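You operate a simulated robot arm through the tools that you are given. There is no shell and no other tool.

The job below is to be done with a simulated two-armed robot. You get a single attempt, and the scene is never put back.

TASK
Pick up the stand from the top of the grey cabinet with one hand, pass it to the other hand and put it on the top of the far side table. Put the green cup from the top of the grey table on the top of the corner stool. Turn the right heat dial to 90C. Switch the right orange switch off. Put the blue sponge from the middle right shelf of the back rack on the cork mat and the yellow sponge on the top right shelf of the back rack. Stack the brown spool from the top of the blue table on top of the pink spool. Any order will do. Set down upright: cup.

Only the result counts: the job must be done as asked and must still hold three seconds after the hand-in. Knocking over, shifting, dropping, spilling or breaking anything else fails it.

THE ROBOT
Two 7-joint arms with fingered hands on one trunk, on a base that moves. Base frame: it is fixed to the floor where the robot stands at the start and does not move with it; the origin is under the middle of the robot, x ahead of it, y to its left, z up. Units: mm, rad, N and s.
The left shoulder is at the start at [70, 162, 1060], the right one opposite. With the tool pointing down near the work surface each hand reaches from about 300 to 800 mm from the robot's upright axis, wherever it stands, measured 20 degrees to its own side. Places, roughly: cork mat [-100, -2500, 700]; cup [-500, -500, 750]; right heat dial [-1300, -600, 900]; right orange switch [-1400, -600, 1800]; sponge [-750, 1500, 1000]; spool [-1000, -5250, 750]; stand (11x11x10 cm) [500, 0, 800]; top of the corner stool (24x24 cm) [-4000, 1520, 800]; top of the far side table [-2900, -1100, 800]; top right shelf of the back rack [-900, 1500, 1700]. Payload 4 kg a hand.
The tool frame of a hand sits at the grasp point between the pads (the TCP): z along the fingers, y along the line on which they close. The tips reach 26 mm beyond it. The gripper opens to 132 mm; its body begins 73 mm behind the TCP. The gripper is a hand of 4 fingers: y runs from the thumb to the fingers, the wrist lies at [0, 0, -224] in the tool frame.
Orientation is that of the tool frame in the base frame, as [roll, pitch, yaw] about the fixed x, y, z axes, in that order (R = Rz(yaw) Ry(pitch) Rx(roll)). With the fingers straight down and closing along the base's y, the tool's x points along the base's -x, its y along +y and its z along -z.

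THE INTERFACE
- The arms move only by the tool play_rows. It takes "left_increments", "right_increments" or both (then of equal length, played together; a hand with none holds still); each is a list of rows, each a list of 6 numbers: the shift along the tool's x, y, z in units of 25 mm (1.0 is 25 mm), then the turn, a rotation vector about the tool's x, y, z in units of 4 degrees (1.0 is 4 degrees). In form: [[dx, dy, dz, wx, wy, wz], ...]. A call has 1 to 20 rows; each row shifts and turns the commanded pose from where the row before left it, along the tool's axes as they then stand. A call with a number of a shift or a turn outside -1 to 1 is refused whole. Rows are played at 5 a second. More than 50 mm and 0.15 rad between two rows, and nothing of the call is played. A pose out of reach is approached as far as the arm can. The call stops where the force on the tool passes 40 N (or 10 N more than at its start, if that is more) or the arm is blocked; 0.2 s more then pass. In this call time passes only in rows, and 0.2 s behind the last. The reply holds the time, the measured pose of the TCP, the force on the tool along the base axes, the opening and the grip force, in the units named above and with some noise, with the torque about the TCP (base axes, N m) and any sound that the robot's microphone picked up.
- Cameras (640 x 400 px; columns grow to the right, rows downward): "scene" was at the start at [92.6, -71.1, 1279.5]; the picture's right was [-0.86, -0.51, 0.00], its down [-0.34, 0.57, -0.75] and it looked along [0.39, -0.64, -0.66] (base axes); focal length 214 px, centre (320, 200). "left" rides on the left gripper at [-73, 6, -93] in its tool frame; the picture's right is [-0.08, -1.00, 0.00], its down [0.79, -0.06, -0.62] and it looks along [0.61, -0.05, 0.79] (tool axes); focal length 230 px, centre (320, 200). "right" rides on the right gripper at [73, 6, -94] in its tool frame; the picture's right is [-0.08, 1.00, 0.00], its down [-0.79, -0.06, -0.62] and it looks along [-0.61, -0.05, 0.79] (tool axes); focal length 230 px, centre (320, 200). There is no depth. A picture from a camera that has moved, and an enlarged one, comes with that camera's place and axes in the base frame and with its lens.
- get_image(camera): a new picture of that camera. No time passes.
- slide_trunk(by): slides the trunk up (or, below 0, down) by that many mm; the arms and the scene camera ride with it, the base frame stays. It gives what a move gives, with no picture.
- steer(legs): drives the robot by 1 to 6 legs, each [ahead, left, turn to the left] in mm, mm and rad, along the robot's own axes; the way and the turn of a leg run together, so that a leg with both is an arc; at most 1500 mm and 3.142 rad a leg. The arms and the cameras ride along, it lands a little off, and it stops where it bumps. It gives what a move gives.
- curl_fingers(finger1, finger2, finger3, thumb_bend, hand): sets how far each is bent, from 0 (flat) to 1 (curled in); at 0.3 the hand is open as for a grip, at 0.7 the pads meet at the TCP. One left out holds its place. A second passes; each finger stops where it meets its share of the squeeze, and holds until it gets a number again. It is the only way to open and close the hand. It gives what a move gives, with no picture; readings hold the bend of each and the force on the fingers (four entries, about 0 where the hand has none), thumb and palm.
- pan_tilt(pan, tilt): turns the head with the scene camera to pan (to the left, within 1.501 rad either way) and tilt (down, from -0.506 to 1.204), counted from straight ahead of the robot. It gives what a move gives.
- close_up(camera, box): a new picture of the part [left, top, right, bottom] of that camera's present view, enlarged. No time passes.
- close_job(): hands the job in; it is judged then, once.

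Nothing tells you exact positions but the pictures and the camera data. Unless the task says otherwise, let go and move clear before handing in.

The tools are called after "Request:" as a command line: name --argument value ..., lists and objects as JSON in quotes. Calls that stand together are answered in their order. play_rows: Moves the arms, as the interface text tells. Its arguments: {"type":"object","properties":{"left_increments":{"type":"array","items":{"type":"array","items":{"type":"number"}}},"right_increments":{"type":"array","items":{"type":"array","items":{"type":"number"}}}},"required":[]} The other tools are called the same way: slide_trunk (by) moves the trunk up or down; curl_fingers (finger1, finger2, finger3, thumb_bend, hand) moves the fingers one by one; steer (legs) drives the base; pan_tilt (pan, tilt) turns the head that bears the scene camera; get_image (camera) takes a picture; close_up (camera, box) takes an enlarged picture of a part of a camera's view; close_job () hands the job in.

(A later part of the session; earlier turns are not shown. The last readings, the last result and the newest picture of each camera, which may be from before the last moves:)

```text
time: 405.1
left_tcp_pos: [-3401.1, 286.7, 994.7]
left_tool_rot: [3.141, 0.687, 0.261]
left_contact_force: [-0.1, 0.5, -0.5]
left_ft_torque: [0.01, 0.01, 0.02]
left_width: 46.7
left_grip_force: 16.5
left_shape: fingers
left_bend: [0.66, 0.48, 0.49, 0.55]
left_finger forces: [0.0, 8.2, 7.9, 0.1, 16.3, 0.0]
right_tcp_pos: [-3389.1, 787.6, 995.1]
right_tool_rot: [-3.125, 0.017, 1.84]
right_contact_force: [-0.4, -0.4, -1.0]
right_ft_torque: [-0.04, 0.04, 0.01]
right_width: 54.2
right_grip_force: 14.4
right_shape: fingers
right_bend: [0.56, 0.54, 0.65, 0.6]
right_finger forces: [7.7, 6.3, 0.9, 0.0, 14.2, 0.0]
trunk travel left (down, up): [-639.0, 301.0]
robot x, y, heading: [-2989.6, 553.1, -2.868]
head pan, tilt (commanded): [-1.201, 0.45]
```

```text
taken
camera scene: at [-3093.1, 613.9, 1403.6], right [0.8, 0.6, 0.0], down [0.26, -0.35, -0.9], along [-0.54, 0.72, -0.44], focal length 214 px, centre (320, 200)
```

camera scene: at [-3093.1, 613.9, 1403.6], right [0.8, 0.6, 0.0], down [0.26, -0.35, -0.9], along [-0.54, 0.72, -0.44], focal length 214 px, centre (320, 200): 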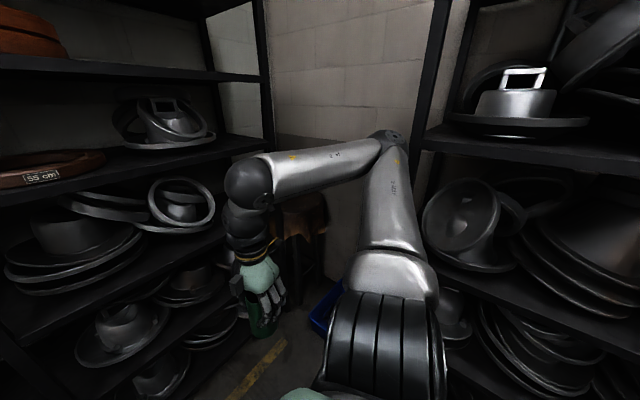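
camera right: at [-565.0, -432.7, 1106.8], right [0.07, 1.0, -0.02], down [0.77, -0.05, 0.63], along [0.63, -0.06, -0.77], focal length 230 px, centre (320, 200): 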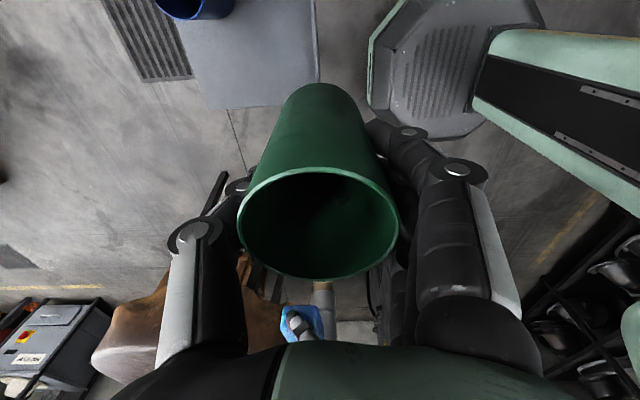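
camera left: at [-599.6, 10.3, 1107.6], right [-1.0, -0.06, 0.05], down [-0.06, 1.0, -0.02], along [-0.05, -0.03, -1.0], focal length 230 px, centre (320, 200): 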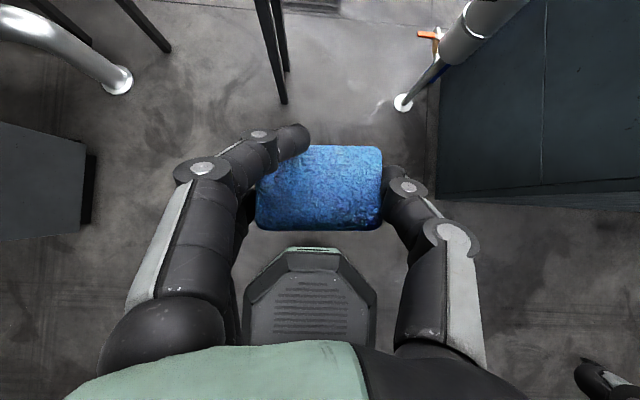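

The right wrist limits the reach in this orientation. Since the cup is round, I will rotate the hand about the vertical to free the wrist, then move it out further.

Request:
play_rows --right_increments '[[0, 0, 0, 0, 0, 1], [0, 0, 0, 0, 0, 1], [0, 0, 0, 0, 0, 1], [0, 0, 0, 0, 0, 1], [0, 0, 0, 0, 0, 1], [0, 0, 0, 0, 0, 1], [0, 0, 0, 0, 0, 1], [0, 0, 0, 0, 0, 1], [0, 0, 0, 0, 0, 1], [0, 0, 0, 0, 0, 1], [0, 0, 0, 0, 0, 1], [0, 0, 0, 0, 0, 1], [0, 0, 0, 0, 0, 1], [0, 0, 0, 0, 0, 1], [0, 0, 0, 0, 0, 1], [0, 0, 0, 0, 0, 1], [0, 0, 0, 0, 0, 1], [0, 0, 0, 0, 0, 1], [0, 0, 0, 0, 0, 1], [0, 0, 0, 0, 0, 1]]'

Request:
get_image --camera "right"

```text
time: 409.3
left_tcp_pos: [-3402.9, 287.6, 993.6]
left_tool_rot: [3.141, 0.686, 0.263]
left_contact_force: [-0.4, 0.0, 0.9]
left_ft_torque: [0.0, 0.0, 0.02]
left_width: 46.9
left_grip_force: 15.9
left_shape: fingers
left_bend: [0.66, 0.48, 0.49, 0.55]
left_finger forces: [0.1, 8.3, 7.9, 0.1, 16.3, 0.0]
right_tcp_pos: [-3389.1, 786.8, 995.4]
right_tool_rot: [3.128, 0.021, 0.443]
right_contact_force: [-0.9, 0.1, -1.5]
right_ft_torque: [-0.01, 0.05, 0.0]
right_width: 54.3
right_grip_force: 14.5
right_shape: fingers
right_bend: [0.56, 0.54, 0.65, 0.6]
right_finger forces: [7.7, 6.3, 0.9, 0.0, 14.0, 0.0]
trunk travel left (down, up): [-639.0, 301.0]
robot x, y, heading: [-2988.7, 555.7, -2.864]
head pan, tilt (commanded): [-1.201, 0.45]
```

```text
taken
camera right: at [-3319.1, 815.0, 1087.4], right [0.36, -0.93, 0.02], down [-0.73, -0.27, 0.63], along [-0.59, -0.24, -0.78], focal length 230 px, centre (320, 200)
```

right: 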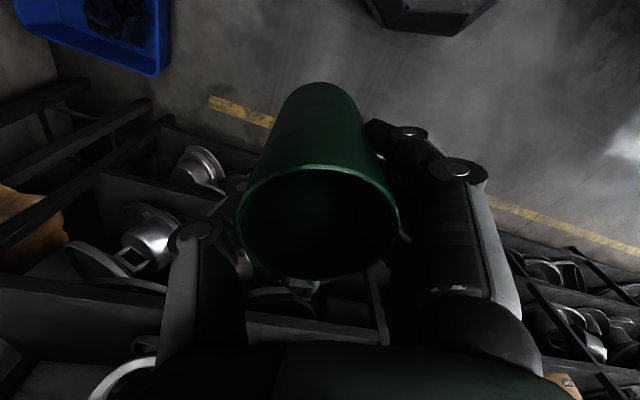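

The hand rotated fine and the cup is steady. I will now move it outward to the right.

Request:
play_rows --right_increments '[[0.95, -0.85, 0, 0, 0, 0], [0.95, -0.85, 0, 0, 0, 0], [0.95, -0.85, 0, 0, 0, 0], [0.95, -0.85, 0, 0, 0, 0], [0.95, -0.85, 0, 0, 0, 0], [0.95, -0.85, 0, 0, 0, 0]]'

Request:
get_image --camera "scene"

```text
time: 410.7
left_tcp_pos: [-3403.3, 287.4, 993.2]
left_tool_rot: [-3.141, 0.688, 0.262]
left_contact_force: [0.2, -0.1, -0.7]
left_ft_torque: [0.0, 0.01, 0.01]
left_width: 46.9
left_grip_force: 16.0
left_shape: fingers
left_bend: [0.66, 0.48, 0.49, 0.55]
left_finger forces: [0.0, 8.3, 7.9, 0.0, 16.3, 0.1]
right_tcp_pos: [-3391.2, 787.3, 995.6]
right_tool_rot: [3.127, 0.02, 0.446]
right_contact_force: [-0.3, -0.2, -1.8]
right_ft_torque: [-0.01, 0.01, -0.01]
right_width: 54.3
right_grip_force: 14.5
right_shape: fingers
right_bend: [0.56, 0.54, 0.65, 0.6]
right_finger forces: [7.7, 6.4, 0.9, 0.1, 14.2, 0.0]
right hand out of reach, approached as far as the arm can: row 1, 2, 3, 4, 5, 6
trunk travel left (down, up): [-639.0, 301.0]
robot x, y, heading: [-2987.2, 551.0, -2.865]
head pan, tilt (commanded): [-1.201, 0.45]
```

```text
taken
camera scene: at [-3093.1, 613.9, 1403.6], right [0.8, 0.6, 0.0], down [0.26, -0.35, -0.9], along [-0.54, 0.72, -0.44], focal length 214 px, centre (320, 200)
```

scene: 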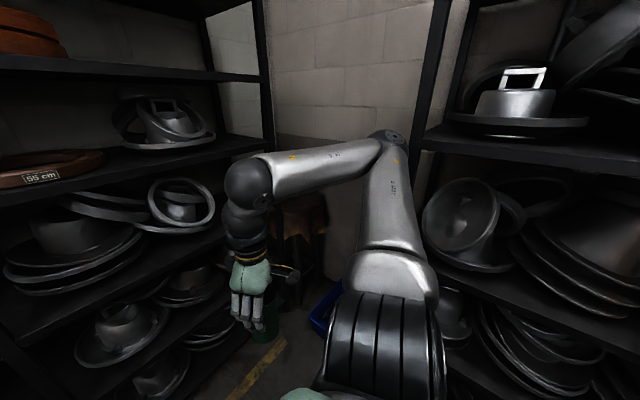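

That was the arm's inner limit, so I will go sideways first and then back.

Request:
play_rows --right_increments '[[0.167, -0.985, 0, 0, 0, 0], [0.167, -0.985, 0, 0, 0, 0], [0.167, -0.985, 0, 0, 0, 0], [0.167, -0.985, 0, 0, 0, 0], [0.167, -0.985, 0, 0, 0, 0], [0.167, -0.985, 0, 0, 0, 0], [0.95, 0.16, 0, 0, 0, 0], [0.95, 0.16, 0, 0, 0, 0], [0.95, 0.16, 0, 0, 0, 0], [0.95, 0.16, 0, 0, 0, 0]]'

Request:
get_image --camera "scene"

```text
time: 412.9
left_tcp_pos: [-3403.2, 287.6, 994.1]
left_tool_rot: [3.14, 0.687, 0.262]
left_contact_force: [-0.8, -0.3, 0.3]
left_ft_torque: [0.0, 0.01, -0.02]
left_width: 47.0
left_grip_force: 16.4
left_shape: fingers
left_bend: [0.66, 0.48, 0.49, 0.55]
left_finger forces: [0.1, 8.3, 8.0, 0.1, 16.4, 0.1]
right_tcp_pos: [-3386.7, 783.5, 1005.6]
right_tool_rot: [3.125, 0.019, 0.446]
right_contact_force: [0.1, 0.8, -1.5]
right_ft_torque: [-0.04, -0.03, -0.03]
right_width: 54.1
right_grip_force: 14.5
right_shape: fingers
right_bend: [0.56, 0.54, 0.65, 0.6]
right_finger forces: [7.7, 6.2, 0.8, 0.1, 14.0, 0.0]
right hand out of reach, approached as far as the arm can: row 1, 2, 3, 4, 5, 6, 7, 8, 9, 10
trunk travel left (down, up): [-639.0, 301.0]
robot x, y, heading: [-2990.2, 552.6, -2.865]
head pan, tilt (commanded): [-1.201, 0.45]
```

```text
taken
camera scene: at [-3092.9, 614.1, 1403.6], right [0.8, 0.6, 0.0], down [0.26, -0.35, -0.9], along [-0.54, 0.72, -0.44], focal length 214 px, centre (320, 200)
```

scene: 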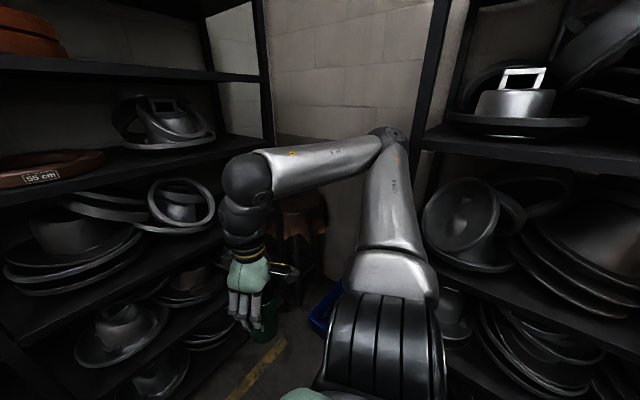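

The arm is caught at a joint limit. I will extend it forward first and then try moving it out to the right.

Request:
play_rows --right_increments '[[-0.985, -0.16, 0, 0, 0, 0], [-0.985, -0.16, 0, 0, 0, 0], [-0.985, -0.16, 0, 0, 0, 0], [-0.985, -0.16, 0, 0, 0, 0], [-0.985, -0.16, 0, 0, 0, 0], [-0.985, -0.16, 0, 0, 0, 0], [0.167, -0.985, 0, 0, 0, 0], [0.167, -0.985, 0, 0, 0, 0], [0.167, -0.985, 0, 0, 0, 0], [0.167, -0.985, 0, 0, 0, 0], [0.167, -0.985, 0, 0, 0, 0], [0.167, -0.985, 0, 0, 0, 0]]'

Request:
get_image --camera "scene"

```text
time: 415.5
left_tcp_pos: [-3403.8, 287.2, 994.5]
left_tool_rot: [3.14, 0.688, 0.26]
left_contact_force: [-0.1, -0.6, 0.4]
left_ft_torque: [-0.01, 0.0, -0.03]
left_width: 46.9
left_grip_force: 16.6
left_shape: fingers
left_bend: [0.66, 0.48, 0.49, 0.55]
left_finger forces: [0.0, 8.3, 7.9, 0.0, 16.2, 0.0]
right_tcp_pos: [-3578.5, 881.5, 999.6]
right_tool_rot: [3.127, 0.021, 0.445]
right_contact_force: [-0.2, 0.0, -1.4]
right_ft_torque: [0.01, 0.01, 0.02]
right_width: 54.1
right_grip_force: 13.9
right_shape: fingers
right_bend: [0.56, 0.54, 0.65, 0.6]
right_finger forces: [7.7, 6.3, 0.6, 0.0, 13.9, 0.0]
right hand out of reach, approached as far as the arm can: row 12
trunk travel left (down, up): [-639.0, 301.0]
robot x, y, heading: [-2988.8, 553.0, -2.865]
head pan, tilt (commanded): [-1.201, 0.45]
```

```text
taken
camera scene: at [-3094.0, 614.5, 1403.5], right [0.8, 0.6, 0.0], down [0.26, -0.35, -0.9], along [-0.54, 0.72, -0.44], focal length 214 px, centre (320, 200)
```

scene: 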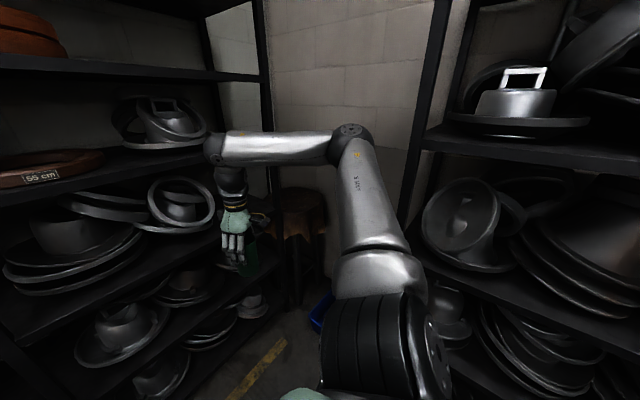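

I will test how far the right hand can reach to the front-right from here, since that decides where I can stand for the stool.

Request:
play_rows --right_increments '[[-0.72, -0.78, 0, 0, 0, 0], [-0.72, -0.78, 0, 0, 0, 0], [-0.72, -0.78, 0, 0, 0, 0], [0, 0, 1, 0, 0, 0], [0, 0, 1, 0, 0, 0], [0, 0, 1, 0, 0, 0], [0, 0, 0.8, 0, 0, 0]]'

Request:
get_image --camera "scene"

```text
time: 417.1
left_tcp_pos: [-3403.4, 288.9, 994.5]
left_tool_rot: [3.14, 0.688, 0.258]
left_contact_force: [0.1, -0.2, -0.1]
left_ft_torque: [0.02, 0.01, -0.02]
left_width: 46.6
left_grip_force: 16.8
left_shape: fingers
left_bend: [0.66, 0.48, 0.49, 0.55]
left_finger forces: [0.1, 8.4, 8.0, 0.0, 16.4, 0.1]
right_tcp_pos: [-3650.3, 909.7, 904.3]
right_tool_rot: [3.126, 0.02, 0.446]
right_contact_force: [0.9, -0.4, -1.6]
right_ft_torque: [0.01, 0.01, -0.01]
right_width: 54.1
right_grip_force: 14.5
right_shape: fingers
right_bend: [0.56, 0.54, 0.65, 0.6]
right_finger forces: [7.8, 6.4, 0.8, 0.0, 13.9, 0.0]
trunk travel left (down, up): [-639.0, 301.0]
robot x, y, heading: [-2988.5, 549.8, -2.87]
head pan, tilt (commanded): [-1.201, 0.45]
```

```text
taken
camera scene: at [-3093.6, 614.7, 1403.6], right [0.8, 0.6, 0.0], down [0.26, -0.35, -0.9], along [-0.54, 0.72, -0.44], focal length 214 px, centre (320, 200)
```

scene: 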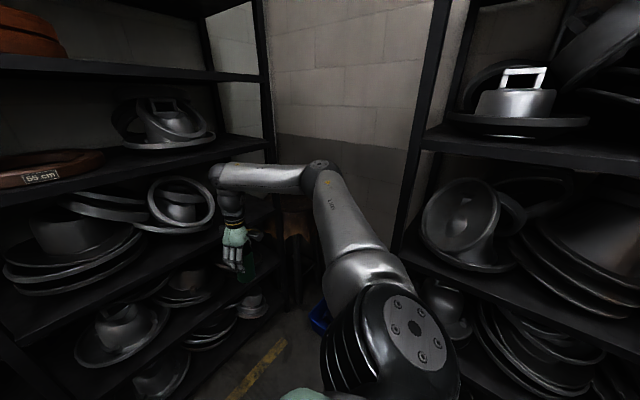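

The right hand reaches front-right well. I will raise the cup slightly, straighten to face west, and move in two legs so that the hand comes to the stool from its open side.

Request:
play_rows --right_increments '[[0, 0, -1, 0, 0, 0], [0, 0, -1, 0, 0, 0], [0, 0, -0.7, 0, 0, 0]]'

Request:
steer --legs '[[0, 0, -0.27], [100, -380, 0]]'

Request:
pan_tilt --pan -0.8 --tilt 0.5

Request:
get_image --camera "scene"

Request:
get_image --camera "right"

```text
time: 417.9
left_tcp_pos: [-3403.0, 286.9, 994.0]
left_tool_rot: [-3.141, 0.687, 0.263]
left_contact_force: [0.1, 0.7, 0.0]
left_ft_torque: [0.0, 0.0, -0.02]
left_width: 46.9
left_grip_force: 16.2
left_shape: fingers
left_bend: [0.66, 0.48, 0.49, 0.55]
left_finger forces: [0.1, 8.3, 7.9, 0.0, 16.3, 0.1]
right_tcp_pos: [-3649.3, 908.2, 973.8]
right_tool_rot: [3.128, 0.019, 0.442]
right_contact_force: [-0.3, -0.3, -1.0]
right_ft_torque: [0.01, 0.03, -0.02]
right_width: 54.1
right_grip_force: 14.1
right_shape: fingers
right_bend: [0.56, 0.54, 0.65, 0.6]
right_finger forces: [7.7, 6.3, 0.7, 0.0, 13.9, 0.0]
trunk travel left (down, up): [-639.0, 301.0]
robot x, y, heading: [-2988.8, 550.7, -2.865]
head pan, tilt (commanded): [-1.201, 0.45]
```

```text
time: 420.2
left_tcp_pos: [-3492.6, 537.5, 991.6]
left_tool_rot: [-3.137, 0.685, 0.024]
left_contact_force: [1.9, -1.0, -0.4]
left_ft_torque: [0.03, 0.06, -0.01]
left_width: 46.9
left_grip_force: 16.6
left_shape: fingers
left_bend: [0.66, 0.48, 0.49, 0.55]
left_finger forces: [0.1, 8.2, 8.0, 0.0, 16.3, 0.0]
right_tcp_pos: [-3588.3, 1194.0, 974.1]
right_tool_rot: [3.136, 0.012, 0.215]
right_contact_force: [-0.5, -1.1, -0.3]
right_ft_torque: [0.01, 0.06, 0.02]
right_width: 54.4
right_grip_force: 14.6
right_shape: fingers
right_bend: [0.56, 0.54, 0.65, 0.6]
right_finger forces: [7.9, 6.5, 0.7, 0.0, 13.9, 0.1]
trunk travel left (down, up): [-639.0, 301.0]
robot x, y, heading: [-3027.3, 700.2, -3.109]
head pan, tilt (commanded): [-1.201, 0.45]
stopped in leg 2: the robot was blocked; the commanded pose is now the measured one
```

```text
time: 421.1
left_tcp_pos: [-3496.0, 538.2, 990.2]
left_tool_rot: [-3.134, 0.679, 0.018]
left_contact_force: [-0.4, 0.5, 0.1]
left_ft_torque: [0.02, 0.0, 0.01]
left_width: 47.0
left_grip_force: 16.2
left_shape: fingers
left_bend: [0.66, 0.48, 0.49, 0.55]
left_finger forces: [0.0, 8.3, 8.0, 0.1, 16.3, 0.0]
right_tcp_pos: [-3587.6, 1198.1, 972.7]
right_tool_rot: [3.134, 0.008, 0.209]
right_contact_force: [-0.2, 0.4, -1.1]
right_ft_torque: [0.01, 0.01, 0.02]
right_width: 54.0
right_grip_force: 14.2
right_shape: fingers
right_bend: [0.56, 0.54, 0.65, 0.6]
right_finger forces: [7.9, 6.5, 0.7, 0.0, 14.0, 0.0]
trunk travel left (down, up): [-639.0, 301.0]
robot x, y, heading: [-3023.7, 701.0, -3.106]
head pan, tilt (commanded): [-0.799, 0.499]
```

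```text
taken
camera scene: at [-3149.7, 756.3, 1398.7], right [0.7, 0.72, 0.01], down [0.35, -0.33, -0.88], along [-0.63, 0.61, -0.48], focal length 214 px, centre (320, 200)
```

scene: 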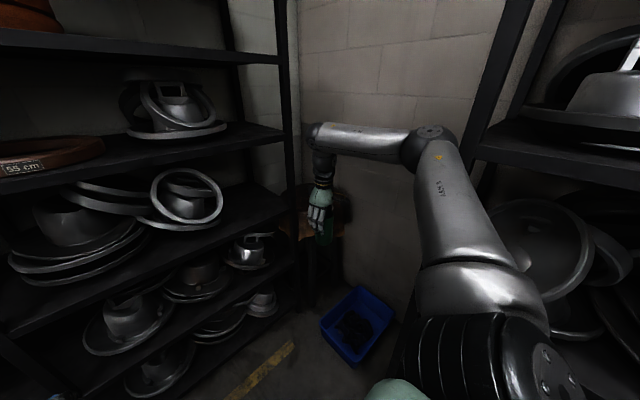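

```text
taken
camera right: at [-3513.2, 1207.3, 1065.7], right [0.13, -0.99, 0.01], down [-0.78, -0.1, 0.62], along [-0.62, -0.09, -0.78], focal length 230 px, centre (320, 200)
```

right: 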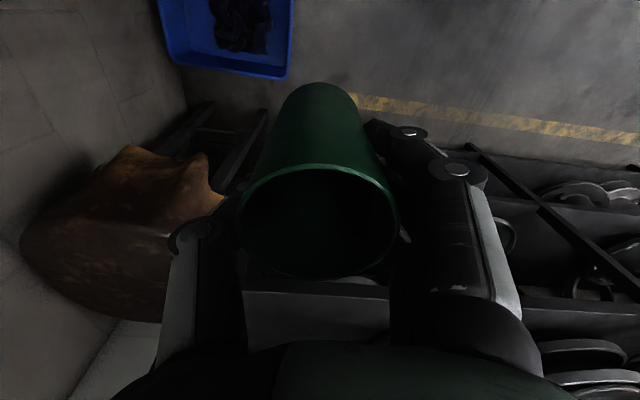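

The right elbow touched the end of the north rack and the robot stopped. I will back off south, pull the right hand in, and get west of that rack before going north.

Request:
steer --legs '[[0, 90, -0.03]]'

Request:
play_rows --right_increments '[[0.88, 0.5, 0, 0, 0, 0], [0.88, 0.5, 0, 0, 0, 0], [0.88, 0.5, 0, 0, 0, 0], [0.88, 0.5, 0, 0, 0, 0], [0.88, 0.5, 0, 0, 0, 0], [0.88, 0.5, 0, 0, 0, 0]]' --left_increments '[[0.77, 0, -0.63, 0, 0, 0], [0.77, 0, -0.63, 0, 0, 0], [0, 0, 0, 0, 0, 0], [0, 0, 0, 0, 0, 0], [0, 0, 0, 0, 0, 0], [0, 0, 0, 0, 0, 0]]'

Request:
get_image --camera "scene"

```text
time: 422.2
left_tcp_pos: [-3494.4, 472.5, 995.1]
left_tool_rot: [3.14, 0.69, -0.016]
left_contact_force: [-0.3, -0.3, -0.1]
left_ft_torque: [0.02, 0.03, 0.01]
left_width: 46.6
left_grip_force: 16.2
left_shape: fingers
left_bend: [0.66, 0.48, 0.49, 0.55]
left_finger forces: [0.1, 8.3, 7.9, 0.0, 16.3, 0.0]
right_tcp_pos: [-3561.7, 1133.6, 973.8]
right_tool_rot: [3.131, 0.018, 0.175]
right_contact_force: [-0.6, 1.0, -0.1]
right_ft_torque: [0.01, 0.02, -0.01]
right_width: 54.0
right_grip_force: 14.6
right_shape: fingers
right_bend: [0.56, 0.54, 0.65, 0.6]
right_finger forces: [8.0, 6.6, 0.7, 0.1, 13.9, 0.0]
trunk travel left (down, up): [-639.0, 301.0]
robot x, y, heading: [-3026.2, 611.8, 3.138]
head pan, tilt (commanded): [-0.799, 0.499]
```

```text
time: 423.6
left_tcp_pos: [-3485.1, 491.2, 995.5]
left_tool_rot: [3.139, 0.685, -0.017]
left_contact_force: [0.2, -0.5, 0.2]
left_ft_torque: [-0.03, 0.0, 0.02]
left_width: 47.0
left_grip_force: 16.2
left_shape: fingers
left_bend: [0.66, 0.48, 0.49, 0.55]
left_finger forces: [0.0, 8.3, 7.9, 0.0, 16.3, 0.1]
left hand out of reach, approached as far as the arm can: row 1, 2
right_tcp_pos: [-3454.2, 1064.2, 950.9]
right_tool_rot: [3.133, 0.017, 0.174]
right_contact_force: [-0.2, 0.0, -0.9]
right_ft_torque: [0.0, 0.01, -0.03]
right_width: 53.8
right_grip_force: 13.7
right_shape: fingers
right_bend: [0.56, 0.54, 0.65, 0.6]
right_finger forces: [7.7, 6.5, 0.7, 0.0, 13.8, 0.0]
right hand out of reach, approached as far as the arm can: row 4, 5, 6
trunk travel left (down, up): [-639.0, 301.0]
robot x, y, heading: [-3022.5, 618.0, 3.134]
head pan, tilt (commanded): [-0.799, 0.499]
```

```text
taken
camera scene: at [-3135.6, 680.3, 1399.2], right [0.72, 0.7, 0.0], down [0.33, -0.34, -0.88], along [-0.61, 0.63, -0.48], focal length 214 px, centre (320, 200)
```

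scene: 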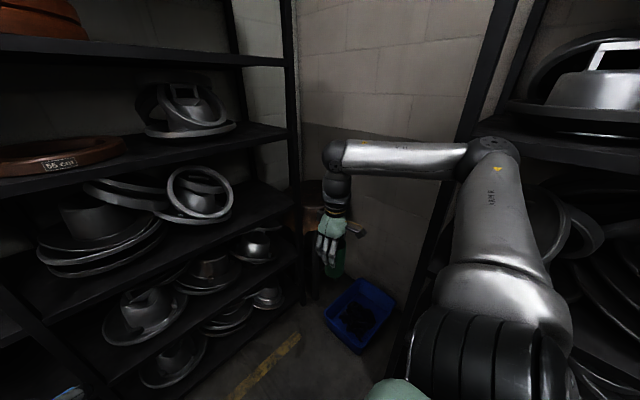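

The elbow is close to the rack front here. I will move south a little, drive west past the rack's end, then go north in small steps while watching.

Request:
steer --legs '[[0, 60, 0.005], [318, 0, 0]]'

Request:
get_image --camera "scene"

Request:
pan_tilt --pan 0.2 --tilt 0.6

Request:
get_image --camera "scene"

```text
time: 426.3
left_tcp_pos: [-3803.4, 425.5, 996.3]
left_tool_rot: [3.139, 0.685, -0.007]
left_contact_force: [0.5, -0.2, -0.5]
left_ft_torque: [0.0, 0.01, -0.02]
left_width: 46.9
left_grip_force: 16.3
left_shape: fingers
left_bend: [0.66, 0.48, 0.49, 0.55]
left_finger forces: [0.1, 8.3, 7.9, 0.0, 16.3, 0.1]
right_tcp_pos: [-3778.2, 1000.8, 950.9]
right_tool_rot: [3.132, 0.017, 0.186]
right_contact_force: [0.0, -0.3, -1.2]
right_ft_torque: [0.01, 0.03, 0.0]
right_width: 54.1
right_grip_force: 14.3
right_shape: fingers
right_bend: [0.56, 0.54, 0.65, 0.6]
right_finger forces: [7.9, 6.4, 0.7, 0.1, 13.8, 0.1]
trunk travel left (down, up): [-639.0, 301.0]
robot x, y, heading: [-3340.6, 551.3, -3.138]
head pan, tilt (commanded): [-0.799, 0.499]
```

```text
taken
camera scene: at [-3456.0, 618.6, 1399.2], right [0.71, 0.7, 0.0], down [0.34, -0.34, -0.88], along [-0.62, 0.63, -0.48], focal length 214 px, centre (320, 200)
```

scene: 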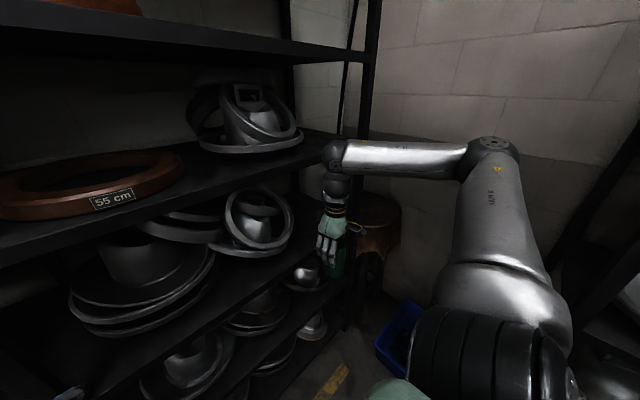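

```text
time: 427.6
left_tcp_pos: [-3804.4, 426.7, 996.1]
left_tool_rot: [3.141, 0.686, -0.008]
left_contact_force: [0.0, -0.8, 0.2]
left_ft_torque: [-0.03, 0.05, 0.03]
left_width: 46.9
left_grip_force: 16.1
left_shape: fingers
left_bend: [0.66, 0.48, 0.49, 0.55]
left_finger forces: [0.0, 8.4, 8.0, 0.1, 16.2, 0.1]
right_tcp_pos: [-3777.2, 1000.7, 951.3]
right_tool_rot: [3.131, 0.018, 0.185]
right_contact_force: [0.0, 0.0, -1.2]
right_ft_torque: [0.01, 0.02, 0.03]
right_width: 54.2
right_grip_force: 14.0
right_shape: fingers
right_bend: [0.56, 0.54, 0.65, 0.6]
right_finger forces: [7.9, 6.4, 0.7, 0.0, 13.8, 0.0]
trunk travel left (down, up): [-639.0, 301.0]
robot x, y, heading: [-3338.4, 549.7, -3.135]
head pan, tilt (commanded): [0.201, 0.6]
```

```text
taken
camera scene: at [-3478.9, 535.8, 1390.1], right [-0.21, 0.98, 0.0], down [0.55, 0.12, -0.82], along [-0.81, -0.17, -0.57], focal length 214 px, centre (320, 200)
```

scene: 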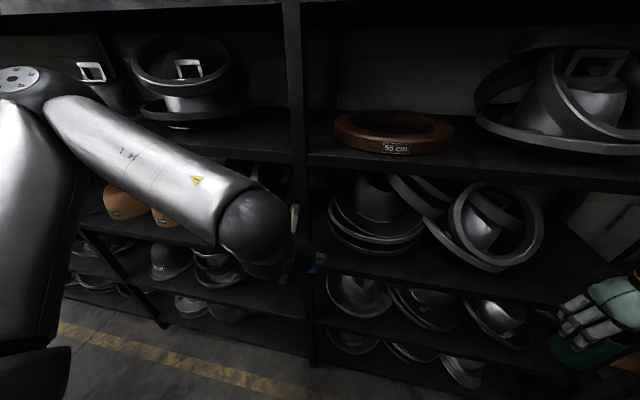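

The left hand clears the end rack. I will slide north in steps.

Request:
steer --legs '[[0, -200, 0]]'

Request:
pan_tilt --pan -0.9 --tilt 0.6

Request:
get_image --camera "scene"

```text
time: 429.2
left_tcp_pos: [-3804.8, 625.4, 995.4]
left_tool_rot: [3.141, 0.685, -0.007]
left_contact_force: [-0.2, 0.2, 0.0]
left_ft_torque: [-0.01, 0.03, -0.01]
left_width: 47.3
left_grip_force: 15.8
left_shape: fingers
left_bend: [0.66, 0.48, 0.49, 0.55]
left_finger forces: [0.0, 8.3, 7.8, 0.1, 16.3, 0.0]
right_tcp_pos: [-3777.7, 1201.1, 951.9]
right_tool_rot: [3.13, 0.017, 0.186]
right_contact_force: [0.1, -0.1, -1.5]
right_ft_torque: [0.02, -0.02, 0.0]
right_width: 54.0
right_grip_force: 13.6
right_shape: fingers
right_bend: [0.56, 0.54, 0.65, 0.6]
right_finger forces: [7.8, 6.5, 0.6, 0.0, 13.7, 0.0]
trunk travel left (down, up): [-639.0, 301.0]
robot x, y, heading: [-3346.1, 754.0, -3.132]
head pan, tilt (commanded): [0.201, 0.6]
```

```text
time: 430.5
left_tcp_pos: [-3804.5, 626.3, 995.7]
left_tool_rot: [3.139, 0.686, -0.008]
left_contact_force: [-0.6, 1.2, 0.1]
left_ft_torque: [-0.02, -0.05, 0.0]
left_width: 47.0
left_grip_force: 16.2
left_shape: fingers
left_bend: [0.66, 0.48, 0.49, 0.55]
left_finger forces: [0.0, 8.3, 7.9, 0.0, 16.2, 0.0]
right_tcp_pos: [-3779.1, 1202.3, 951.8]
right_tool_rot: [3.131, 0.019, 0.184]
right_contact_force: [-0.8, 1.1, -1.1]
right_ft_torque: [0.0, 0.05, 0.01]
right_width: 54.3
right_grip_force: 14.6
right_shape: fingers
right_bend: [0.56, 0.54, 0.65, 0.6]
right_finger forces: [7.9, 6.4, 0.7, 0.1, 13.8, 0.0]
trunk travel left (down, up): [-639.0, 301.0]
robot x, y, heading: [-3339.1, 753.1, -3.136]
head pan, tilt (commanded): [-0.901, 0.6]
```

```text
taken
camera scene: at [-3449.1, 824.2, 1390.1], right [0.78, 0.63, 0.0], down [0.35, -0.44, -0.82], along [-0.52, 0.64, -0.57], focal length 214 px, centre (320, 200)
```

scene: 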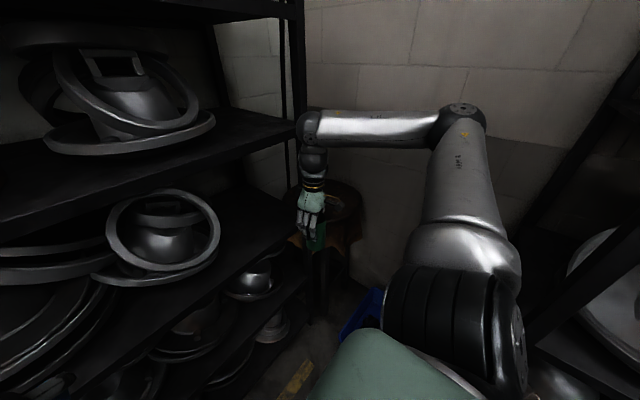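

The stool is just ahead of the hand. I will slide another 100 mm north and look again.

Request:
steer --legs '[[0, -110, 0]]'

Request:
get_image --camera "scene"

Request:
get_image --camera "right"

```text
time: 431.7
left_tcp_pos: [-3805.6, 735.3, 996.2]
left_tool_rot: [3.14, 0.684, -0.005]
left_contact_force: [0.3, 0.5, -0.4]
left_ft_torque: [0.02, 0.03, -0.02]
left_width: 46.7
left_grip_force: 16.2
left_shape: fingers
left_bend: [0.66, 0.48, 0.49, 0.55]
left_finger forces: [0.0, 8.3, 8.0, 0.1, 16.2, 0.0]
right_tcp_pos: [-3779.8, 1310.7, 952.5]
right_tool_rot: [3.131, 0.018, 0.186]
right_contact_force: [0.0, 0.0, -1.8]
right_ft_torque: [-0.01, 0.03, -0.02]
right_width: 53.9
right_grip_force: 15.2
right_shape: fingers
right_bend: [0.56, 0.54, 0.65, 0.6]
right_finger forces: [8.0, 6.4, 0.7, 0.0, 13.7, 0.1]
trunk travel left (down, up): [-639.0, 301.0]
robot x, y, heading: [-3342.6, 864.8, -3.131]
head pan, tilt (commanded): [-0.901, 0.6]
```

```text
taken
camera scene: at [-3449.8, 933.2, 1390.1], right [0.78, 0.63, 0.0], down [0.35, -0.44, -0.83], along [-0.52, 0.64, -0.56], focal length 214 px, centre (320, 200)
```

scene: 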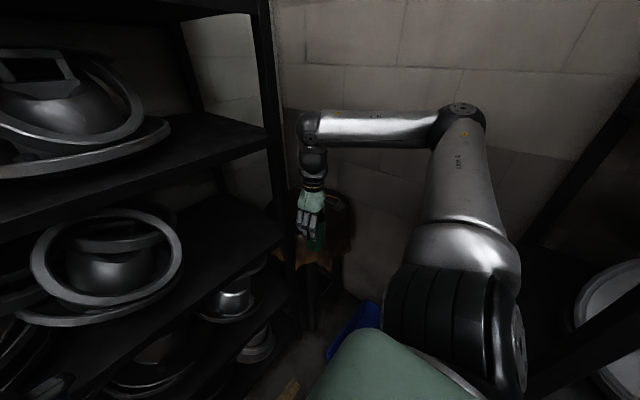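

```text
taken
camera right: at [-3705.6, 1318.7, 1044.1], right [0.11, -0.99, 0.01], down [-0.77, -0.08, 0.63], along [-0.62, -0.08, -0.78], focal length 230 px, centre (320, 200)
```

right: 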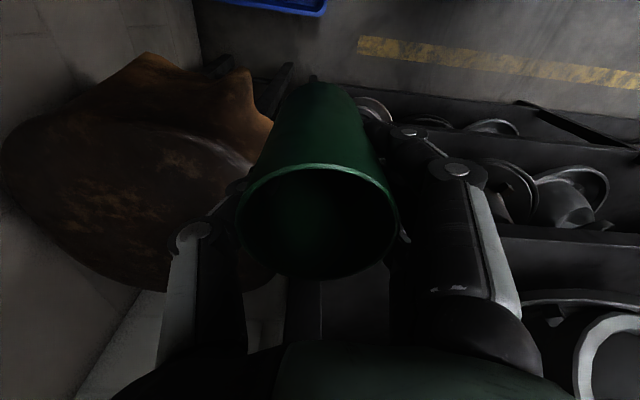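

The stool's leather top is in view to the left of the cup. I will slide the last 80 mm north.

Request:
steer --legs '[[0, -80, 0]]'

Request:
get_image --camera "right"

Request:
close_up --camera "scene" --box '[220, 120, 420, 245]'

```text
time: 432.8
left_tcp_pos: [-3806.7, 813.3, 995.4]
left_tool_rot: [3.139, 0.685, -0.005]
left_contact_force: [-0.2, 1.1, -0.3]
left_ft_torque: [0.02, 0.0, -0.01]
left_width: 47.1
left_grip_force: 16.3
left_shape: fingers
left_bend: [0.66, 0.48, 0.49, 0.55]
left_finger forces: [0.0, 8.3, 7.9, 0.1, 16.4, 0.0]
right_tcp_pos: [-3781.9, 1389.5, 951.9]
right_tool_rot: [3.13, 0.017, 0.188]
right_contact_force: [0.5, -0.3, -0.1]
right_ft_torque: [0.0, 0.01, 0.02]
right_width: 54.2
right_grip_force: 14.5
right_shape: fingers
right_bend: [0.56, 0.54, 0.65, 0.6]
right_finger forces: [7.9, 6.5, 0.7, 0.0, 13.8, 0.1]
trunk travel left (down, up): [-639.0, 301.0]
robot x, y, heading: [-3341.8, 943.3, -3.136]
head pan, tilt (commanded): [-0.901, 0.6]
```

```text
taken
camera right: at [-3706.9, 1397.3, 1044.2], right [0.11, -0.99, 0.01], down [-0.77, -0.08, 0.63], along [-0.62, -0.08, -0.78], focal length 230 px, centre (320, 200)
```

right: 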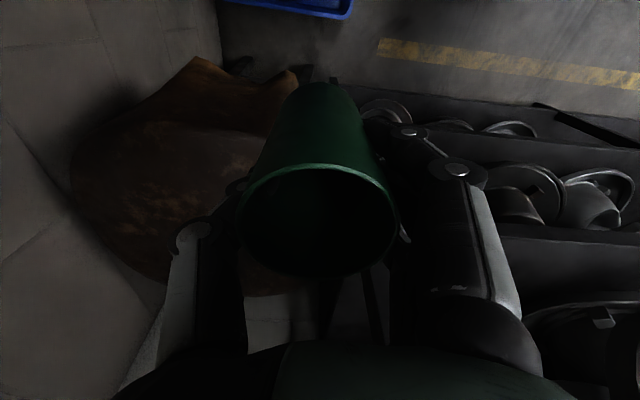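

```text
3.20 times, centred on (320, 182) of scene
camera zoom: at [-3450.5, 1012.2, 1390.1], right [0.78, 0.63, 0.0], down [0.36, -0.44, -0.83], along [-0.52, 0.64, -0.56], focal length 686 px, centre (320, 256)
```

zoom: 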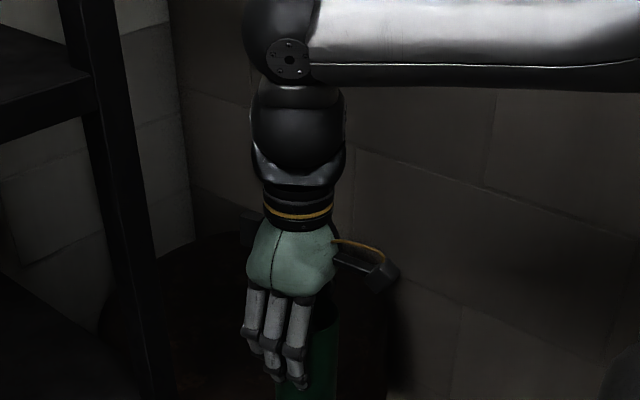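

The stool's top is centred near [-3980, 1520], so I need about 50 mm more reach. I will turn the left hand to point straight down so it does not stick out toward the rack, then move a little further west and north.

Request:
play_rows --left_increments '[[0.625, 0, 0, 0, 1, 0], [0.625, 0, 0, 0, 1, 0], [0.625, 0, 0, 0, 1, 0], [0.625, 0, 0, 0, 1, 0], [0.625, 0, 0, 0, 1, 0], [0.625, 0, 0, 0, 1, 0], [0.625, 0, 0, 0, 1, 0], [0.625, 0, 0, 0, 1, 0], [0.625, 0, 0, 0, 1, 0]]'

Request:
steer --legs '[[55, -18, 0]]'

Request:
get_image --camera "right"

Request:
get_image --camera "left"

```text
time: 434.8
left_tcp_pos: [-3678.5, 811.2, 941.8]
left_tool_rot: [3.14, 0.055, -0.004]
left_contact_force: [0.3, 0.3, -0.4]
left_ft_torque: [-0.03, 0.01, -0.04]
left_width: 47.0
left_grip_force: 16.5
left_shape: fingers
left_bend: [0.66, 0.48, 0.49, 0.55]
left_finger forces: [0.0, 8.2, 7.8, 0.1, 16.1, 0.1]
right_tcp_pos: [-3782.1, 1388.3, 952.6]
right_tool_rot: [3.132, 0.017, 0.189]
right_contact_force: [-0.7, -0.1, -1.4]
right_ft_torque: [0.01, 0.06, 0.03]
right_width: 54.1
right_grip_force: 14.6
right_shape: fingers
right_bend: [0.56, 0.54, 0.65, 0.6]
right_finger forces: [7.9, 6.4, 0.7, 0.0, 13.8, 0.0]
trunk travel left (down, up): [-639.0, 301.0]
robot x, y, heading: [-3344.8, 940.7, -3.138]
head pan, tilt (commanded): [-0.901, 0.6]
```

```text
time: 435.7
left_tcp_pos: [-3733.6, 830.1, 941.8]
left_tool_rot: [3.14, 0.057, -0.002]
left_contact_force: [0.1, 0.1, -0.1]
left_ft_torque: [-0.03, -0.03, -0.01]
left_width: 47.0
left_grip_force: 16.9
left_shape: fingers
left_bend: [0.66, 0.48, 0.49, 0.55]
left_finger forces: [0.1, 8.3, 7.9, 0.1, 16.2, 0.0]
right_tcp_pos: [-3836.0, 1405.8, 952.8]
right_tool_rot: [3.131, 0.018, 0.189]
right_contact_force: [-1.1, -0.3, -0.8]
right_ft_torque: [-0.02, 0.0, -0.03]
right_width: 54.0
right_grip_force: 14.4
right_shape: fingers
right_bend: [0.56, 0.54, 0.65, 0.6]
right_finger forces: [7.9, 6.5, 0.8, 0.1, 13.8, 0.0]
trunk travel left (down, up): [-639.0, 301.0]
robot x, y, heading: [-3398.1, 961.5, -3.131]
head pan, tilt (commanded): [-0.901, 0.6]
```

```text
taken
camera right: at [-3760.4, 1414.7, 1044.6], right [0.11, -0.99, 0.01], down [-0.77, -0.08, 0.63], along [-0.63, -0.08, -0.78], focal length 230 px, centre (320, 200)
```

right: 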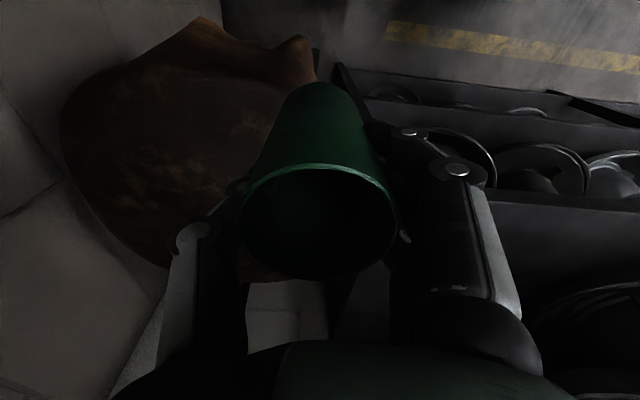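

```text
taken
camera left: at [-3800.3, 822.6, 1039.5], right [-0.07, 1.0, 0.0], down [0.82, 0.06, 0.57], along [0.57, 0.04, -0.82], focal length 230 px, centre (320, 200)
```

left: 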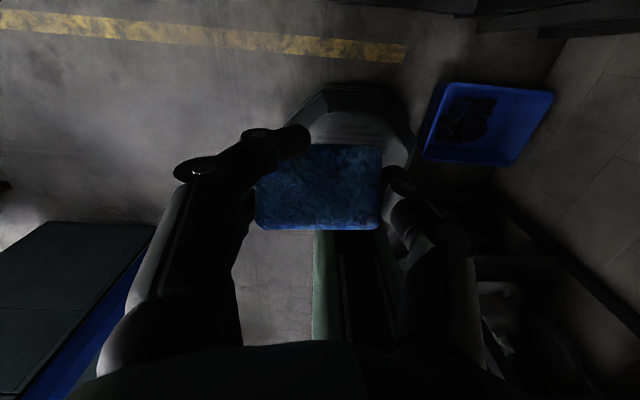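

I will move the hand north first, then west over the stool.

Request:
play_rows --right_increments '[[0.15, -0.79, 0, 0, 0, 0], [0.15, -0.79, 0, 0, 0, 0], [0.15, -0.79, 0, 0, 0, 0], [0.15, -0.79, 0, 0, 0, 0], [-0.86, -0.16, 0, 0, 0, 0], [-0.86, -0.16, 0, 0, 0, 0], [-0.86, -0.16, 0, 0, 0, 0], [-0.86, -0.16, 0, 0, 0, 0], [-0.86, -0.16, 0, 0, 0, 0]]'

Request:
get_image --camera "right"

Request:
get_image --camera "scene"

```text
time: 437.7
left_tcp_pos: [-3734.9, 830.7, 941.0]
left_tool_rot: [3.14, 0.057, -0.003]
left_contact_force: [-0.3, 0.8, 0.0]
left_ft_torque: [-0.01, 0.0, 0.0]
left_width: 47.0
left_grip_force: 15.8
left_shape: fingers
left_bend: [0.66, 0.48, 0.49, 0.55]
left_finger forces: [0.0, 8.4, 7.9, 0.1, 16.1, 0.0]
right_tcp_pos: [-3968.1, 1477.0, 937.5]
right_tool_rot: [3.13, 0.018, 0.19]
right_contact_force: [-1.3, 0.0, -0.9]
right_ft_torque: [0.0, -0.02, 0.02]
right_width: 54.0
right_grip_force: 14.5
right_shape: fingers
right_bend: [0.56, 0.54, 0.65, 0.6]
right_finger forces: [7.6, 6.2, 0.6, 0.0, 13.7, 0.1]
right hand out of reach, approached as far as the arm can: row 1, 2, 3, 4
trunk travel left (down, up): [-639.0, 301.0]
robot x, y, heading: [-3397.7, 959.8, -3.136]
head pan, tilt (commanded): [-0.901, 0.6]
```

```text
taken
camera right: at [-3893.6, 1485.5, 1030.0], right [0.11, -0.99, 0.01], down [-0.77, -0.08, 0.63], along [-0.62, -0.08, -0.78], focal length 230 px, centre (320, 200)
```

right: 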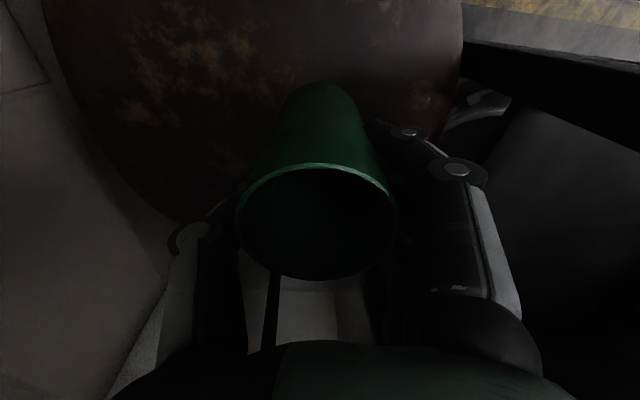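

```text
taken
camera scene: at [-3506.0, 1029.9, 1389.9], right [0.78, 0.63, 0.0], down [0.36, -0.44, -0.82], along [-0.52, 0.64, -0.57], focal length 214 px, centre (320, 200)
```

scene: 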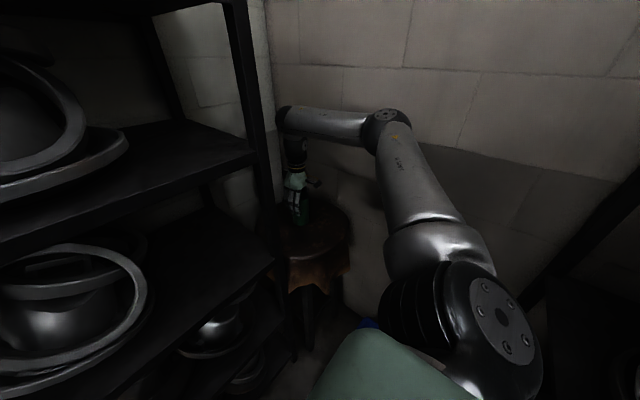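

The cup is over the middle of the stool top. I will lower it in small steps until contact.

Request:
play_rows --right_increments '[[0, 0, 0.7, 0, 0, 0], [0, 0, 0.7, 0, 0, 0], [0, 0, 0, 0, 0, 0]]'

Request:
play_rows --right_increments '[[0, 0, 0.24, 0, 0, 0], [0, 0, 0, 0, 0, 0]]'

Request:
close_up --camera "scene" --box '[240, 140, 400, 240]'

```text
time: 438.5
left_tcp_pos: [-3732.1, 830.0, 941.0]
left_tool_rot: [3.141, 0.058, -0.004]
left_contact_force: [0.1, -0.7, 0.4]
left_ft_torque: [0.0, 0.01, 0.01]
left_width: 47.1
left_grip_force: 16.1
left_shape: fingers
left_bend: [0.66, 0.48, 0.49, 0.55]
left_finger forces: [0.0, 8.2, 7.8, 0.1, 16.2, 0.0]
right_tcp_pos: [-3967.0, 1477.6, 905.1]
right_tool_rot: [3.132, 0.017, 0.188]
right_contact_force: [-0.1, -0.3, -0.9]
right_ft_torque: [-0.01, 0.02, -0.02]
right_width: 53.5
right_grip_force: 14.1
right_shape: fingers
right_bend: [0.56, 0.54, 0.65, 0.6]
right_finger forces: [7.8, 6.2, 0.6, 0.0, 13.5, 0.0]
trunk travel left (down, up): [-639.0, 301.0]
robot x, y, heading: [-3396.9, 959.0, -3.131]
head pan, tilt (commanded): [-0.901, 0.6]
```

```text
time: 439.1
left_tcp_pos: [-3733.0, 829.5, 941.3]
left_tool_rot: [3.14, 0.057, -0.004]
left_contact_force: [-0.2, 0.3, 0.7]
left_ft_torque: [0.0, -0.01, 0.02]
left_width: 47.0
left_grip_force: 16.1
left_shape: fingers
left_bend: [0.66, 0.48, 0.49, 0.55]
left_finger forces: [0.1, 8.3, 7.7, 0.0, 16.1, 0.0]
right_tcp_pos: [-3968.2, 1477.3, 898.8]
right_tool_rot: [3.131, 0.018, 0.189]
right_contact_force: [0.0, -0.4, -0.8]
right_ft_torque: [0.02, 0.0, 0.02]
right_width: 53.8
right_grip_force: 14.3
right_shape: fingers
right_bend: [0.56, 0.54, 0.65, 0.6]
right_finger forces: [7.7, 6.3, 0.7, 0.0, 13.5, 0.0]
trunk travel left (down, up): [-639.0, 301.0]
robot x, y, heading: [-3396.2, 959.3, -3.133]
head pan, tilt (commanded): [-0.901, 0.6]
```

```text
4.00 times, centred on (320, 190) of scene
camera zoom: at [-3504.7, 1030.1, 1390.1], right [0.78, 0.63, 0.0], down [0.36, -0.44, -0.82], along [-0.52, 0.64, -0.57], focal length 858 px, centre (320, 240)
```

zoom: 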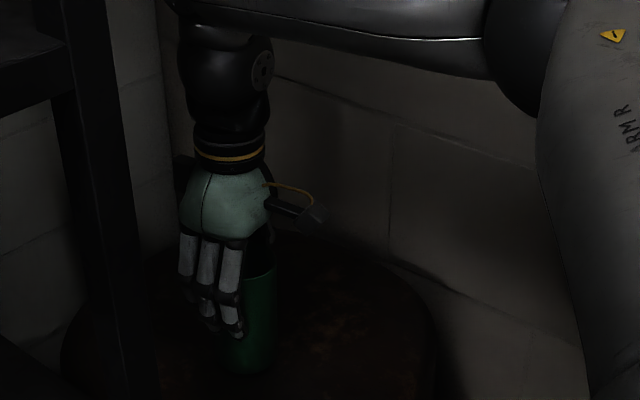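

Still no contact. I will keep lowering in small steps.

Request:
play_rows --right_increments '[[0, 0, 0.24, 0, 0, 0], [0, 0, 0, 0, 0, 0]]'

Request:
play_rows --right_increments '[[0, 0, 0.2, 0, 0, 0], [0, 0, 0, 0, 0, 0]]'

Request:
play_rows --right_increments '[[0, 0, 0.2, 0, 0, 0], [0, 0, 0, 0, 0, 0]]'

```text
time: 439.7
left_tcp_pos: [-3733.3, 829.9, 942.1]
left_tool_rot: [3.141, 0.058, -0.005]
left_contact_force: [-1.1, -0.1, 0.3]
left_ft_torque: [0.02, 0.02, -0.02]
left_width: 47.1
left_grip_force: 16.5
left_shape: fingers
left_bend: [0.66, 0.48, 0.49, 0.55]
left_finger forces: [0.0, 8.3, 7.6, 0.0, 16.2, 0.0]
right_tcp_pos: [-3966.9, 1476.8, 893.2]
right_tool_rot: [3.132, 0.016, 0.188]
right_contact_force: [0.0, -0.3, -1.0]
right_ft_torque: [0.01, 0.01, -0.02]
right_width: 54.0
right_grip_force: 13.6
right_shape: fingers
right_bend: [0.56, 0.54, 0.65, 0.6]
right_finger forces: [7.7, 6.2, 0.7, 0.0, 13.5, 0.0]
trunk travel left (down, up): [-639.0, 301.0]
robot x, y, heading: [-3396.0, 963.5, -3.134]
head pan, tilt (commanded): [-0.901, 0.6]
```

```text
time: 440.3
left_tcp_pos: [-3733.8, 830.0, 942.1]
left_tool_rot: [3.14, 0.058, -0.006]
left_contact_force: [0.3, 0.0, 0.7]
left_ft_torque: [0.02, 0.0, 0.02]
left_width: 47.0
left_grip_force: 15.9
left_shape: fingers
left_bend: [0.66, 0.48, 0.49, 0.55]
left_finger forces: [0.0, 8.2, 7.7, 0.0, 16.2, 0.0]
right_tcp_pos: [-3967.6, 1477.3, 887.2]
right_tool_rot: [3.131, 0.017, 0.19]
right_contact_force: [0.5, 0.0, -1.4]
right_ft_torque: [0.01, -0.01, -0.01]
right_width: 54.1
right_grip_force: 14.1
right_shape: fingers
right_bend: [0.56, 0.54, 0.65, 0.6]
right_finger forces: [7.7, 6.3, 0.6, 0.0, 13.5, 0.1]
trunk travel left (down, up): [-639.0, 301.0]
robot x, y, heading: [-3398.5, 965.1, -3.134]
head pan, tilt (commanded): [-0.901, 0.6]
```

```text
time: 440.9
left_tcp_pos: [-3734.4, 829.4, 941.8]
left_tool_rot: [3.139, 0.058, -0.002]
left_contact_force: [0.3, 0.0, -0.3]
left_ft_torque: [0.0, 0.01, -0.02]
left_width: 46.8
left_grip_force: 15.8
left_shape: fingers
left_bend: [0.66, 0.48, 0.49, 0.55]
left_finger forces: [0.1, 8.3, 7.8, 0.0, 16.1, 0.0]
right_tcp_pos: [-3968.2, 1477.0, 881.7]
right_tool_rot: [3.131, 0.016, 0.188]
right_contact_force: [-1.8, 0.1, -0.5]
right_ft_torque: [0.01, 0.0, 0.02]
right_width: 53.8
right_grip_force: 14.4
right_shape: fingers
right_bend: [0.56, 0.54, 0.65, 0.6]
right_finger forces: [7.6, 6.2, 0.6, 0.0, 13.6, 0.0]
trunk travel left (down, up): [-639.0, 301.0]
robot x, y, heading: [-3401.3, 965.1, -3.138]
head pan, tilt (commanded): [-0.901, 0.6]
```

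Request:
play_rows --right_increments '[[0, 0, 0.2, 0, 0, 0], [0, 0, 0, 0, 0, 0]]'

Request:
play_rows --right_increments '[[0, 0, 0.2, 0, 0, 0], [0, 0, 0, 0, 0, 0]]'

Request:
play_rows --right_increments '[[0, 0, 0.2, 0, 0, 0], [0, 0, 0, 0, 0, 0]]'

Request:
get_image --camera "right"

```text
time: 441.5
left_tcp_pos: [-3731.6, 828.3, 941.8]
left_tool_rot: [3.138, 0.057, -0.004]
left_contact_force: [0.4, -1.1, -0.5]
left_ft_torque: [0.01, 0.02, -0.04]
left_width: 46.8
left_grip_force: 16.5
left_shape: fingers
left_bend: [0.66, 0.48, 0.49, 0.55]
left_finger forces: [0.0, 8.3, 7.8, 0.0, 16.2, 0.1]
right_tcp_pos: [-3966.9, 1476.5, 878.5]
right_tool_rot: [3.13, 0.019, 0.188]
right_contact_force: [-0.2, 0.4, 2.6]
right_ft_torque: [0.09, 0.02, 0.01]
right_width: 53.8
right_grip_force: 15.3
right_shape: fingers
right_bend: [0.56, 0.54, 0.65, 0.6]
right_finger forces: [8.3, 6.7, 0.6, 0.1, 14.7, 0.0]
trunk travel left (down, up): [-639.0, 301.0]
robot x, y, heading: [-3396.4, 958.9, -3.132]
head pan, tilt (commanded): [-0.901, 0.6]
```

```text
time: 442.1
left_tcp_pos: [-3732.9, 829.2, 941.7]
left_tool_rot: [-3.14, 0.059, -0.003]
left_contact_force: [-0.5, 0.3, 0.4]
left_ft_torque: [-0.02, -0.03, 0.01]
left_width: 46.8
left_grip_force: 16.2
left_shape: fingers
left_bend: [0.66, 0.48, 0.49, 0.55]
left_finger forces: [0.1, 8.3, 7.9, 0.0, 16.2, 0.0]
right_tcp_pos: [-3967.7, 1476.2, 876.3]
right_tool_rot: [3.135, 0.025, 0.19]
right_contact_force: [-2.9, 1.1, 22.1]
right_ft_torque: [0.2, -0.08, 0.05]
right_width: 53.7
right_grip_force: 16.9
right_shape: fingers
right_bend: [0.57, 0.55, 0.65, 0.61]
right_finger forces: [9.1, 6.8, 0.6, 0.1, 17.1, 0.1]
trunk travel left (down, up): [-639.0, 301.0]
robot x, y, heading: [-3399.2, 962.2, -3.135]
head pan, tilt (commanded): [-0.901, 0.6]
```

```text
time: 442.7
left_tcp_pos: [-3731.6, 827.8, 942.6]
left_tool_rot: [-3.139, 0.059, -0.003]
left_contact_force: [-0.4, 1.3, -0.1]
left_ft_torque: [0.01, 0.0, 0.0]
left_width: 47.0
left_grip_force: 16.4
left_shape: fingers
left_bend: [0.66, 0.48, 0.49, 0.55]
left_finger forces: [0.0, 8.3, 7.9, 0.1, 16.2, 0.0]
right_tcp_pos: [-3965.9, 1474.0, 871.6]
right_tool_rot: [3.133, 0.019, 0.188]
right_contact_force: [-2.3, 0.2, 25.6]
right_ft_torque: [0.09, -0.24, 0.0]
right_width: 53.7
right_grip_force: 16.8
right_shape: fingers
right_bend: [0.58, 0.57, 0.66, 0.61]
right_finger forces: [9.9, 7.4, 0.1, 0.1, 17.1, 0.0]
trunk travel left (down, up): [-639.0, 301.0]
robot x, y, heading: [-3394.0, 960.8, -3.136]
head pan, tilt (commanded): [-0.901, 0.6]
```

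```text
taken
camera right: at [-3891.4, 1483.1, 962.6], right [0.11, -0.99, 0.01], down [-0.77, -0.08, 0.63], along [-0.63, -0.08, -0.77], focal length 230 px, centre (320, 200)
```

right: 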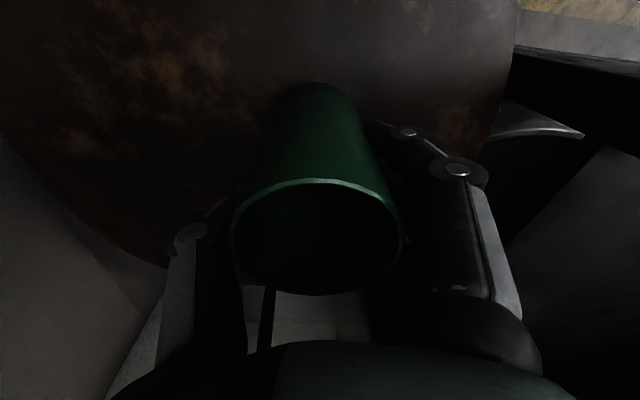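

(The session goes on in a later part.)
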